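You operate a simulated robot arm through the tools that you are given. There is no shell and no other tool. Be economical: measure what you need, move in short steps, check, and stop when the job is done.

You run a simulated robot arm. Do the job below in one go: nothing can be reset, and whatever is moved stays where it is left.

## Task
Take the blue brush and put it on the green layer pad.

The check looks at the end state, three seconds after you hand in, the way a careful person would. Anything else that was tipped, shoved, dropped, spilled or broken makes it a failure.

## Robot
A 6-joint arm with a two-finger parallel gripper, fixed in place. Base frame: the origin is at the foot of the arm, x ahead of it, y to its left, z up; the work surface is at about z = 0. Units: mm, degrees, N and s.
With the tool pointing down near the work surface it reaches from about 140 to 580 mm from the base axis. Its first joint turns from -66.0 to 66.0 degrees. Payload 2.1 kg.
The TCP is the grasp point between the finger pads, 30 mm short of the fingertips. In the tool frame z runs along the fingers and y along their closing line. The gripper opens to 94 mm. The fingers are 28 mm wide and 10 mm thick; the gripper's body (50 by 96 mm) begins 55 mm behind the TCP.
Orientation is that of the tool frame in the base frame, as a unit quaternion [w, x, y, z]. With the fingers straight down and closing along the base's y, the tool's x points along the base's -x, its y along +y and its z along -z.

## Interface
- The arm moves only by the tool apply_moves. Its argument "increments" is a list of rows, each a list of 3 entries, a list of its own where there are three numbers: the shift along the base's x, y, z in units of 40 mm (1.0 is 40 mm), then the turn about the base's z in units of 4 degrees (1.0 is 4 degrees), then the finger opening in mm, from 0 to 94. In form: [[[tx, ty, tz], spin, claw], ...]. A call has 1 to 20 rows; each row shifts and turns the commanded pose from where the row before left it. A call with a number of a shift or a turn outside -1 to 1 is refused whole. A row lasts 0.2 s, in which the tool goes at most 50 mm and 8.6 degrees; a call with a longer step from one row to the next is refused whole, and so is a gripper value outside its range. A pose out of reach is approached as far as the arm can. The call stops where the force on the tool passes 40 N (or 10 N more than at its start, if that is more) or the arm is blocked; 0.2 s more then pass. Each finger travels about 72 mm/s and halts on what it meets, pressing with about 37 N; the grip force reading is that of the motor and also rises with nothing between the fingers. The clock runs only during rows and for 0.2 s after the last one: add rows that do not move to give the fingers time. The reply holds the time, the measured pose of the TCP, the force on the tool along the base axes, the opening and the grip force, in the units named above and with some noise.
- Cameras (640 x 400 px; columns grow to the right, rows downward): "scene" is fixed at [44.9, -364.4, 525.4]; the picture's right is [0.84, -0.55, 0.00], its down [-0.21, -0.32, -0.92] and it looks along [0.51, 0.77, -0.39] (base axes); focal length 313 px, centre (320, 200). "wrist" rides on the gripper at [-37, 0, -58] in the tool frame; the picture's right is [0.00, -1.00, 0.00], its down [0.97, 0.00, -0.24] and it looks along [0.24, 0.00, 0.97] (tool axes); focal length 218 px, centre (320, 200). There is no depth. A picture from a camera that has moved, and an enlarged one, comes with that camera's place and axes in the base frame and with its lens. The place of the scene camera against the robot may be out by one fixed shift of up to 25 mm in any direction.
- snapshot(camera): a new picture of that camera. No time passes.
- close_up(camera, box): a new picture of the part [left, top, right, bottom] of that camera's present view, enlarged. No time passes.
- job_done(): hands the job in; it is judged then, once.

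Go step by step. Nothing tells you positions but the pictures and the camera data: compare them with the known pose of the tool, close in by small moves and look again before you grip or let go. The budget is 90 turns and 36 pictures, counting those below and the enlarged ones. Unless the task says otherwise, let go and move clear before handing in, and close with one line.

The tools are called after "Call:" as a command line: name --argument value ..., lists and objects as JSON in quotes. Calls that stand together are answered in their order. apply_moves: Moves the arm, as the interface text tells. Its arguments: {"type":"object","properties":{"increments":{"type":"array","items":{"type":"array"}}},"required":["increments"]} The other tools are called the same way: snapshot (camera) takes a picture; close_up (camera, box) takes an enlarged picture of a part of a camera's view; job_done () hands the job in.

At the start:

```text
clock: 0.0
tcp_pos: [265.1, 195.2, 306.4]
orientation: [0.001, 0.001, 1.0, 0.0]
force: [0.0, 1.0, -0.4]
grip_width: 93.7
grasp_force: 0.2
```

scene: 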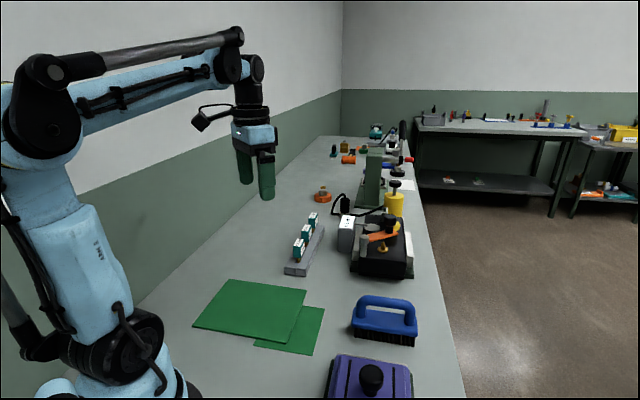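
wrist: 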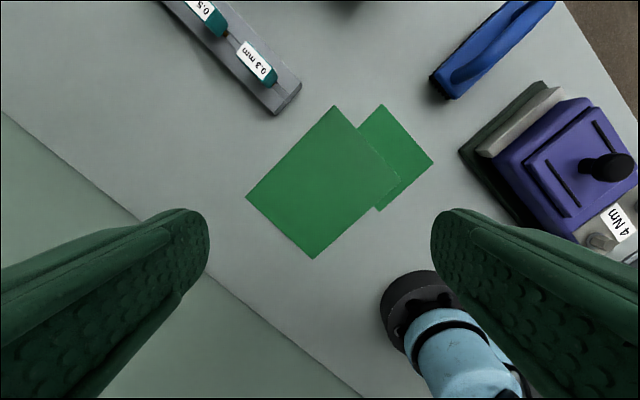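

I see the blue brush near (430, -20) and two overlapping green sheets around (240, 190). First I'll look closer at both.

Call:
close_up --camera "scene" --box '[320, 270, 440, 360]'

Call:
close_up --camera "scene" --box '[180, 260, 340, 370]'

Call:
close_up --camera "wrist" --box '[420, 0, 580, 110]'

```text
4.44 times, centred on (380, 315) of scene
camera zoom: at [44.9, -364.4, 525.4], right [0.84, -0.55, 0.0], down [-0.21, -0.32, -0.92], along [0.51, 0.77, -0.39], focal length 1390 px, centre (53, -311)
```

zoom: 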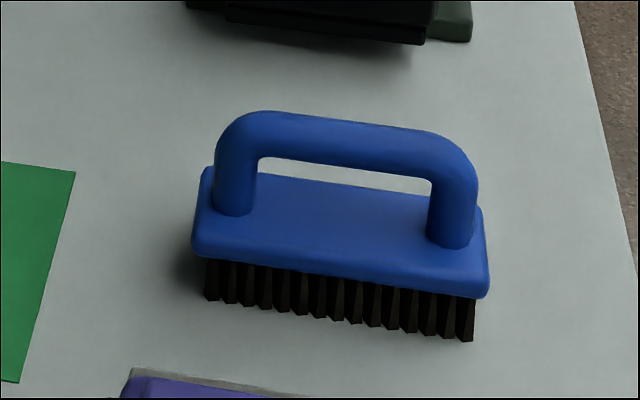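

```text
3.64 times, centred on (260, 315) of scene
camera zoom: at [44.9, -364.4, 525.4], right [0.84, -0.55, 0.0], down [-0.21, -0.32, -0.92], along [0.51, 0.77, -0.39], focal length 1137 px, centre (538, -218)
```

zoom: 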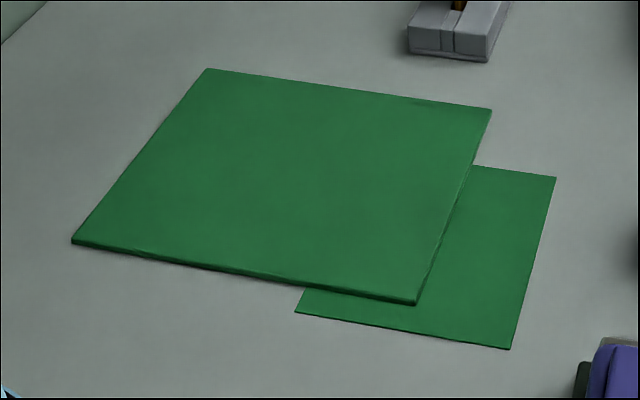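

```text
3.64 times, centred on (500, 55) of wrist
camera zoom: at [302.6, 195.5, 365.4], right [0.0, -1.0, 0.0], down [-0.97, 0.0, 0.24], along [-0.24, 0.0, -0.97], focal length 794 px, centre (-334, 727)
```

zoom: 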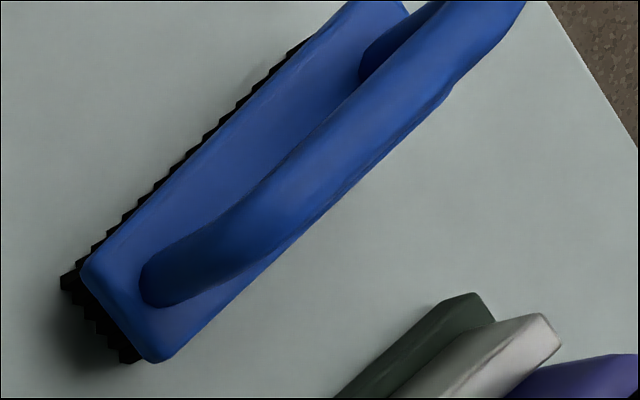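

The thick large sheet is the pad; the small one beneath it is thin. The brush's long axis runs roughly along (+x, -y), so I'll move above it, turning the gripper -45° to straddle the handle, and look again.

Call:
apply_moves --increments '[[[0.28, -0.41, 0], -0.9375, 94], [[0.28, -0.41, 0], -0.9375, 94], [[0.28, -0.41, 0], -0.9375, 94], [[0.28, -0.41, 0], -0.9375, 94], [[0.28, -0.41, 0], -0.9375, 94], [[0.28, -0.41, 0], -0.9375, 94], [[0.28, -0.41, 0], -0.9375, 94], [[0.28, -0.41, 0], -0.9375, 94], [[0.28, -0.41, 0], -0.9375, 94], [[0.28, -0.41, 0], -0.9375, 94], [[0.28, -0.41, 0], -0.9375, 94], [[0.28, -0.41, 0], -0.9375, 94], [[0, 0, 0], 0, 94]]'

Call:
snapshot --camera "wrist"

```text
clock: 2.8
tcp_pos: [401.2, -2.7, 304.8]
orientation: [0.001, 0.384, 0.923, 0.0]
force: [0.3, -0.2, 0.0]
grip_width: 93.9
grasp_force: 0.1
```

```text
30 pictures are left
camera wrist: at [426.8, -28.6, 364.5], right [-0.71, -0.71, 0.0], down [-0.69, 0.69, 0.24], along [-0.17, 0.17, -0.97], focal length 218 px, centre (320, 200)
```

wrist: 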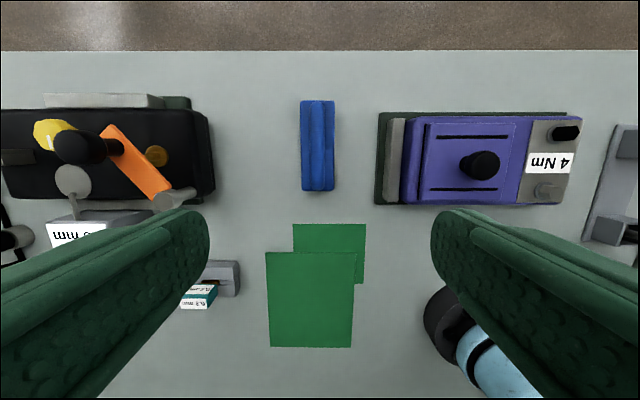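

The gripper is aligned with the brush, whose centre is nearly beneath the camera, at about (428, -28). I'll move over it, descend partway and look again to measure the handle height.

Call:
close_up --camera "wrist" --box '[240, 95, 400, 195]'

Call:
apply_moves --increments '[[[0.335, -0.315, -0.6], 0, 94], [[0.335, -0.315, -0.7], 0, 94], [[0, 0, -0.7], 0, 94], [[0, 0, -0.7], 0, 94], [[0, 0, 0], 0, 94]]'

Call:
snapshot --camera "wrist"

Call:
snapshot --camera "scene"

```text
4.00 times, centred on (320, 145) of wrist
camera zoom: at [426.8, -28.6, 364.5], right [-0.71, -0.71, 0.0], down [-0.69, 0.69, 0.24], along [-0.17, 0.17, -0.97], focal length 873 px, centre (320, 420)
```

zoom: 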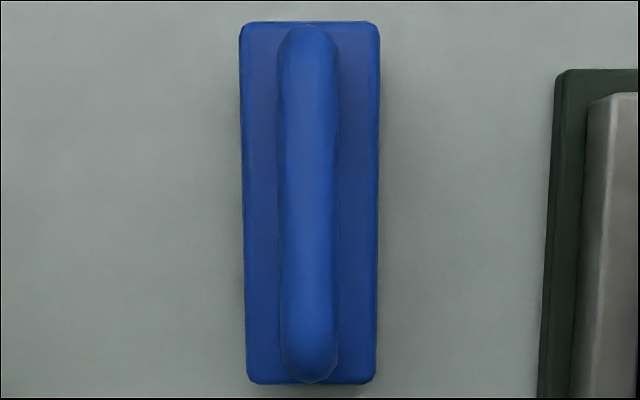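

```text
clock: 4.0
tcp_pos: [426.4, -27.4, 200.6]
orientation: [0.001, 0.383, 0.924, 0.001]
force: [-0.7, -0.1, 0.3]
grip_width: 94.1
grasp_force: 0.0
```

```text
28 pictures are left
camera wrist: at [453.3, -53.4, 259.0], right [-0.71, -0.71, 0.0], down [-0.69, 0.69, 0.24], along [-0.17, 0.17, -0.97], focal length 218 px, centre (320, 200)
```

wrist: 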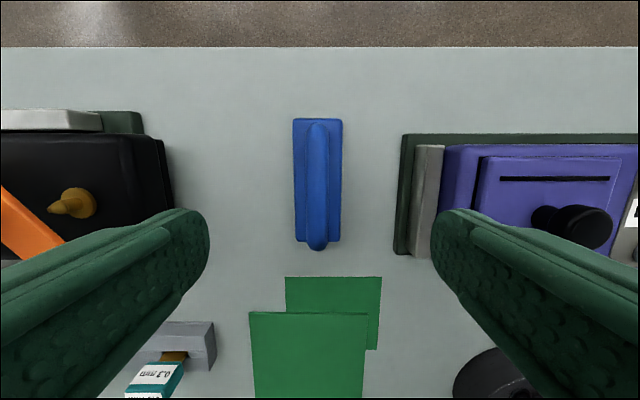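

```text
27 pictures are left
```

scene: 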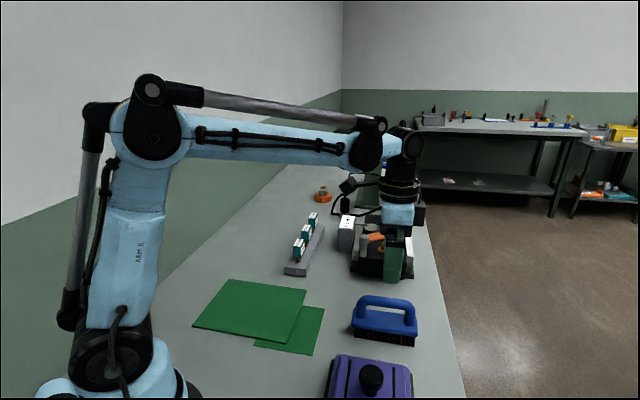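

Triangulating the two wrist views puts the body top at about z 35 and the handle bar's centre near z 75, with the brush centred at about (428, -25). I'll descend to z≈90 and check clearance before the last part.

Call:
apply_moves --increments '[[[0.04, 0.045, -0.6], 0, 94], [[0, 0, -0.6], 0, 94], [[0, 0, -0.6], 0, 94], [[0, 0, -0.6], 0, 94], [[0, 0, -0.36], 0, 94], [[0, 0, 0], 0, 94]]'

Call:
close_up --camera "scene" --box '[320, 260, 460, 350]'

Call:
snapshot --camera "wrist"

```text
clock: 5.4
tcp_pos: [429.2, -24.7, 87.5]
orientation: [0.001, 0.384, 0.923, -0.001]
force: [0.1, 0.1, -0.3]
grip_width: 93.9
grasp_force: 0.1
```

```text
4.44 times, centred on (390, 305) of scene
camera zoom: at [44.9, -364.4, 525.4], right [0.84, -0.55, 0.0], down [-0.21, -0.32, -0.92], along [0.51, 0.77, -0.39], focal length 1390 px, centre (9, -267)
```

zoom: 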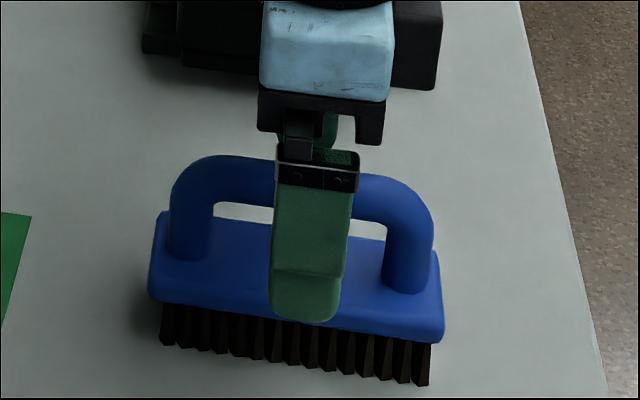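

```text
25 pictures are left
camera wrist: at [455.6, -51.3, 147.5], right [-0.71, -0.71, 0.0], down [-0.69, 0.69, 0.24], along [-0.17, 0.17, -0.97], focal length 218 px, centre (320, 200)
```

wrist: 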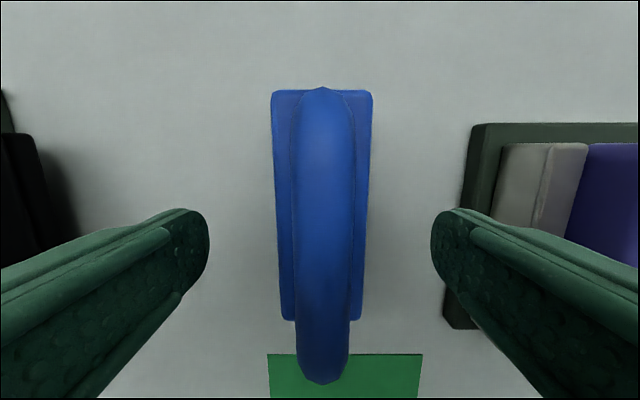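

The bar reads about 20 mm wide and centred near z 75, and the tips have room above the body. I'll go down to z≈76 and close.

Call:
apply_moves --increments '[[[0, 0, -0.29], 0, 94], [[0, 0, 0], 0, 94], [[0, 0, 0], 0, 0], [[0, 0, 0], 0, 0], [[0, 0, 0], 0, 0], [[0, 0, 0], 0, 0], [[0, 0, 0], 0, 0], [[0, 0, 0], 0, 0]]'

Call:
close_up --camera "scene" --box '[320, 260, 460, 350]'

```text
clock: 7.2
tcp_pos: [428.8, -25.3, 75.7]
orientation: [0.0, 0.384, 0.923, 0.0]
force: [-0.2, -0.4, 0.5]
grip_width: 23.7
grasp_force: 36.9
```

```text
4.44 times, centred on (390, 305) of scene
camera zoom: at [44.9, -364.4, 525.4], right [0.84, -0.55, 0.0], down [-0.21, -0.32, -0.92], along [0.51, 0.77, -0.39], focal length 1390 px, centre (9, -267)
```

zoom: 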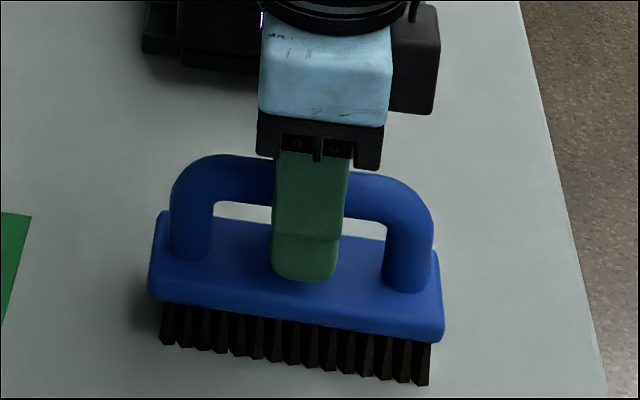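

Grip is firm on the handle. I'll lift first and check that the brush comes along.

Call:
apply_moves --increments '[[[0, 0, 0.2], 0, 0], [[0, 0, 0.3], 0, 0], [[0, 0, 0.4], 0, 0], [[0, 0, 0.4], 0, 0], [[0, 0, 0.4], 0, 0], [[0, 0, 0.3], 0, 0], [[0, 0, 0], 0, 0]]'

Call:
snapshot --camera "scene"

```text
clock: 8.8
tcp_pos: [428.8, -25.8, 156.1]
orientation: [0.0, 0.383, 0.924, 0.0]
force: [0.6, -0.2, -1.9]
grip_width: 23.8
grasp_force: 37.2
```

```text
23 pictures are left
```

scene: 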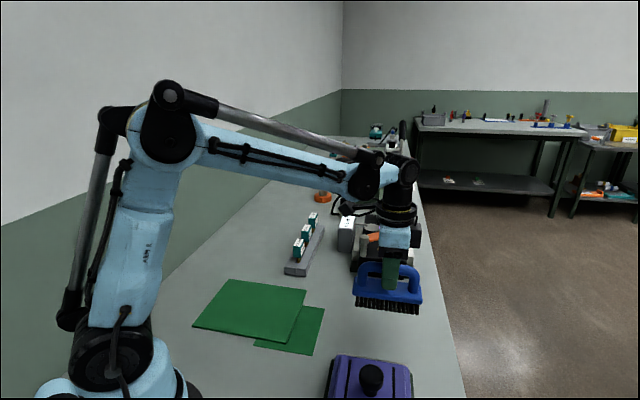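

The brush is lifted level. The path to the pad centre at about (233, 190) is clear, so I'll carry it there.

Call:
apply_moves --increments '[[[-0.35, 0.385, 0], 0, 0], [[-0.35, 0.385, 0], 0, 0], [[-0.35, 0.385, 0], 0, 0], [[-0.35, 0.385, 0], 0, 0], [[-0.35, 0.385, 0], 0, 0], [[-0.35, 0.385, 0], 0, 0], [[-0.35, 0.385, 0], 0, 0], [[-0.35, 0.385, 0], 0, 0], [[-0.35, 0.385, 0], 0, 0], [[-0.35, 0.385, 0], 0, 0], [[-0.35, 0.385, 0], 0, 0], [[-0.35, 0.385, 0], 0, 0], [[-0.35, 0.385, 0], 0, 0], [[-0.35, 0.385, 0], 0, 0], [[0, 0, 0], 0, 0]]'

Call:
snapshot --camera "scene"

Call:
snapshot --camera "wrist"

```text
clock: 12.0
tcp_pos: [232.4, 189.1, 158.4]
orientation: [0.001, 0.384, 0.924, -0.001]
force: [-1.3, 0.5, -1.2]
grip_width: 23.8
grasp_force: 36.5
```

```text
22 pictures are left
```

scene: 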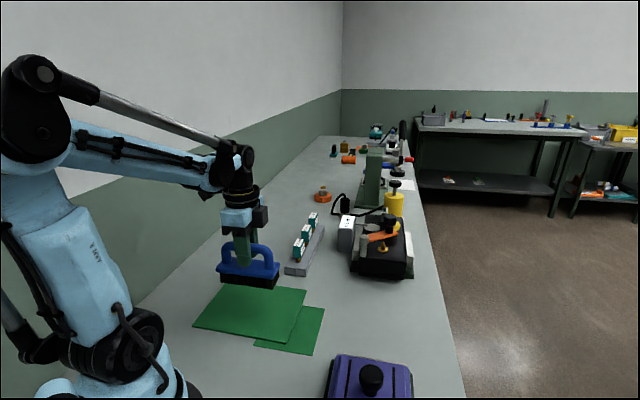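

```text
21 pictures are left
camera wrist: at [258.0, 163.6, 216.6], right [-0.71, -0.71, 0.0], down [-0.69, 0.69, 0.24], along [-0.17, 0.17, -0.97], focal length 218 px, centre (320, 200)
```

wrist: 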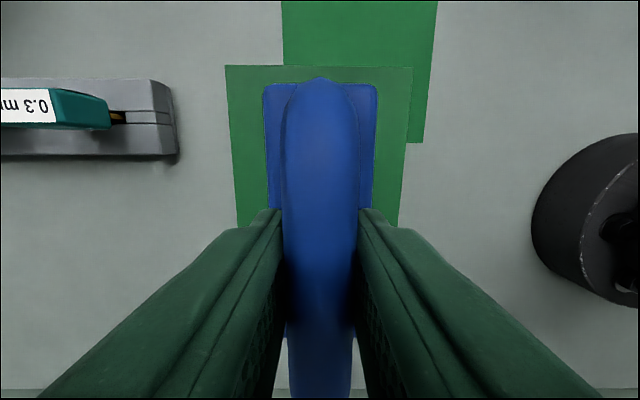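

The brush is over the pad's middle, aligned with it. I'll lower it towards contact, expected around z 80.

Call:
apply_moves --increments '[[[0, 0, -0.4], 0, 0], [[0, 0, -0.4], 0, 0], [[0, 0, -0.4], 0, 0], [[0, 0, -0.3], 0, 0], [[0, 0, -0.2], 0, 0], [[0, 0, -0.1], 0, 0], [[0, 0, 0], 0, 0]]'

Call:
close_up --camera "scene" --box '[180, 240, 340, 370]'

```text
clock: 13.6
tcp_pos: [232.1, 190.4, 83.7]
orientation: [0.0, 0.384, 0.923, 0.0]
force: [0.3, 0.2, -1.9]
grip_width: 23.5
grasp_force: 37.4
```

```text
3.08 times, centred on (260, 305) of scene
camera zoom: at [44.9, -364.4, 525.4], right [0.84, -0.55, 0.0], down [-0.21, -0.32, -0.92], along [0.51, 0.77, -0.39], focal length 962 px, centre (505, -123)
```

zoom: 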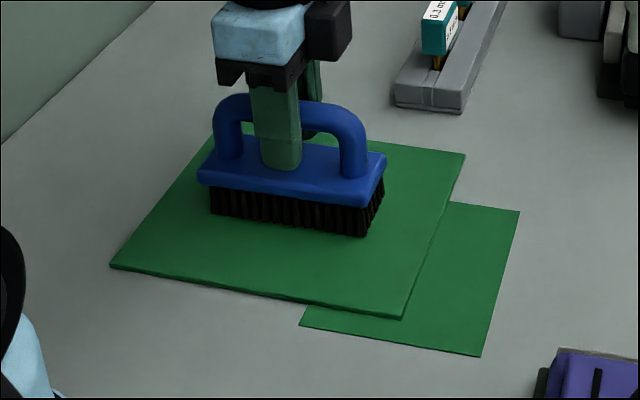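

Nearly touching and well centred; I'll lower in about 1 mm steps and watch the force.

Call:
apply_moves --increments '[[[0, 0, -0.025], 0, 0], [[0, 0, -0.025], 0, 0], [[0, 0, 0], 0, 0]]'

```text
clock: 14.4
tcp_pos: [232.0, 189.4, 83.0]
orientation: [0.001, 0.384, 0.923, -0.001]
force: [1.2, -0.1, -1.0]
grip_width: 23.6
grasp_force: 36.3
```

Call:
apply_moves --increments '[[[0, 0, -0.025], 0, 0], [[0, 0, -0.025], 0, 0], [[0, 0, 0], 0, 0]]'

```text
clock: 15.2
tcp_pos: [232.0, 191.0, 80.4]
orientation: [0.001, 0.383, 0.924, 0.0]
force: [-0.7, -5.0, 29.3]
grip_width: 23.6
grasp_force: 36.6
```

The brush is in contact (29 N up). I'll ease back a millimetre and open the fingers just moderately.

Call:
apply_moves --increments '[[[0, 0, 0.02], 0, 0], [[0, 0, 0], 0, 0]]'

```text
clock: 15.8
tcp_pos: [232.6, 191.5, 81.3]
orientation: [0.001, 0.382, 0.924, 0.0]
force: [1.5, -1.1, -0.4]
grip_width: 23.6
grasp_force: 37.1
```

Call:
apply_moves --increments '[[[0, 0, 0], 0, 30], [[0, 0, 0], 0, 45], [[0, 0, 0], 0, 60], [[0, 0, 0], 0, 70], [[0, 0, 0], 0, 70], [[0, 0, 0.3], 0, 70], [[0, 0, 0.5], 0, 70], [[0, 0, 0.7], 0, 70], [[0, 0, 0.8], 0, 70], [[0, 0, 0.8], 0, 70], [[0, 0, 0.8], 0, 70], [[0, 0, 0], 0, 70]]'

Call:
snapshot --camera "scene"

Call:
snapshot --camera "wrist"

```text
clock: 18.4
tcp_pos: [232.1, 191.1, 237.3]
orientation: [0.001, 0.384, 0.924, 0.0]
force: [-0.9, 0.0, -1.1]
grip_width: 69.9
grasp_force: 0.0
```

```text
19 pictures are left
```

scene: 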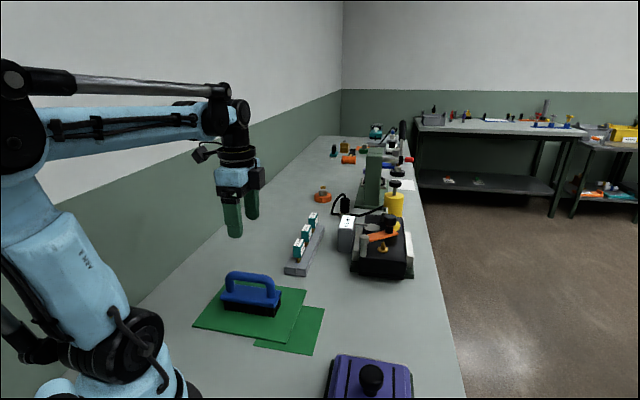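

```text
18 pictures are left
camera wrist: at [258.4, 165.6, 295.3], right [-0.71, -0.71, 0.0], down [-0.69, 0.69, 0.24], along [-0.17, 0.17, -0.97], focal length 218 px, centre (320, 200)
```

wrist: 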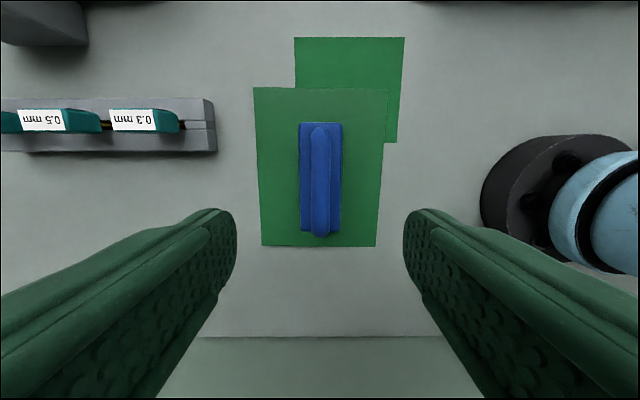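

The brush stands upright in the middle of the large green pad, nothing else has moved, and the arm is clear. I'm handing in now.

Call:
job_done

```text
The job is handed in.
```

The blue brush is standing upright in the middle of the large green pad (I took the thin sheet under its edge to be something else), the gripper is clear, and the last pictures show nothing else disturbed.
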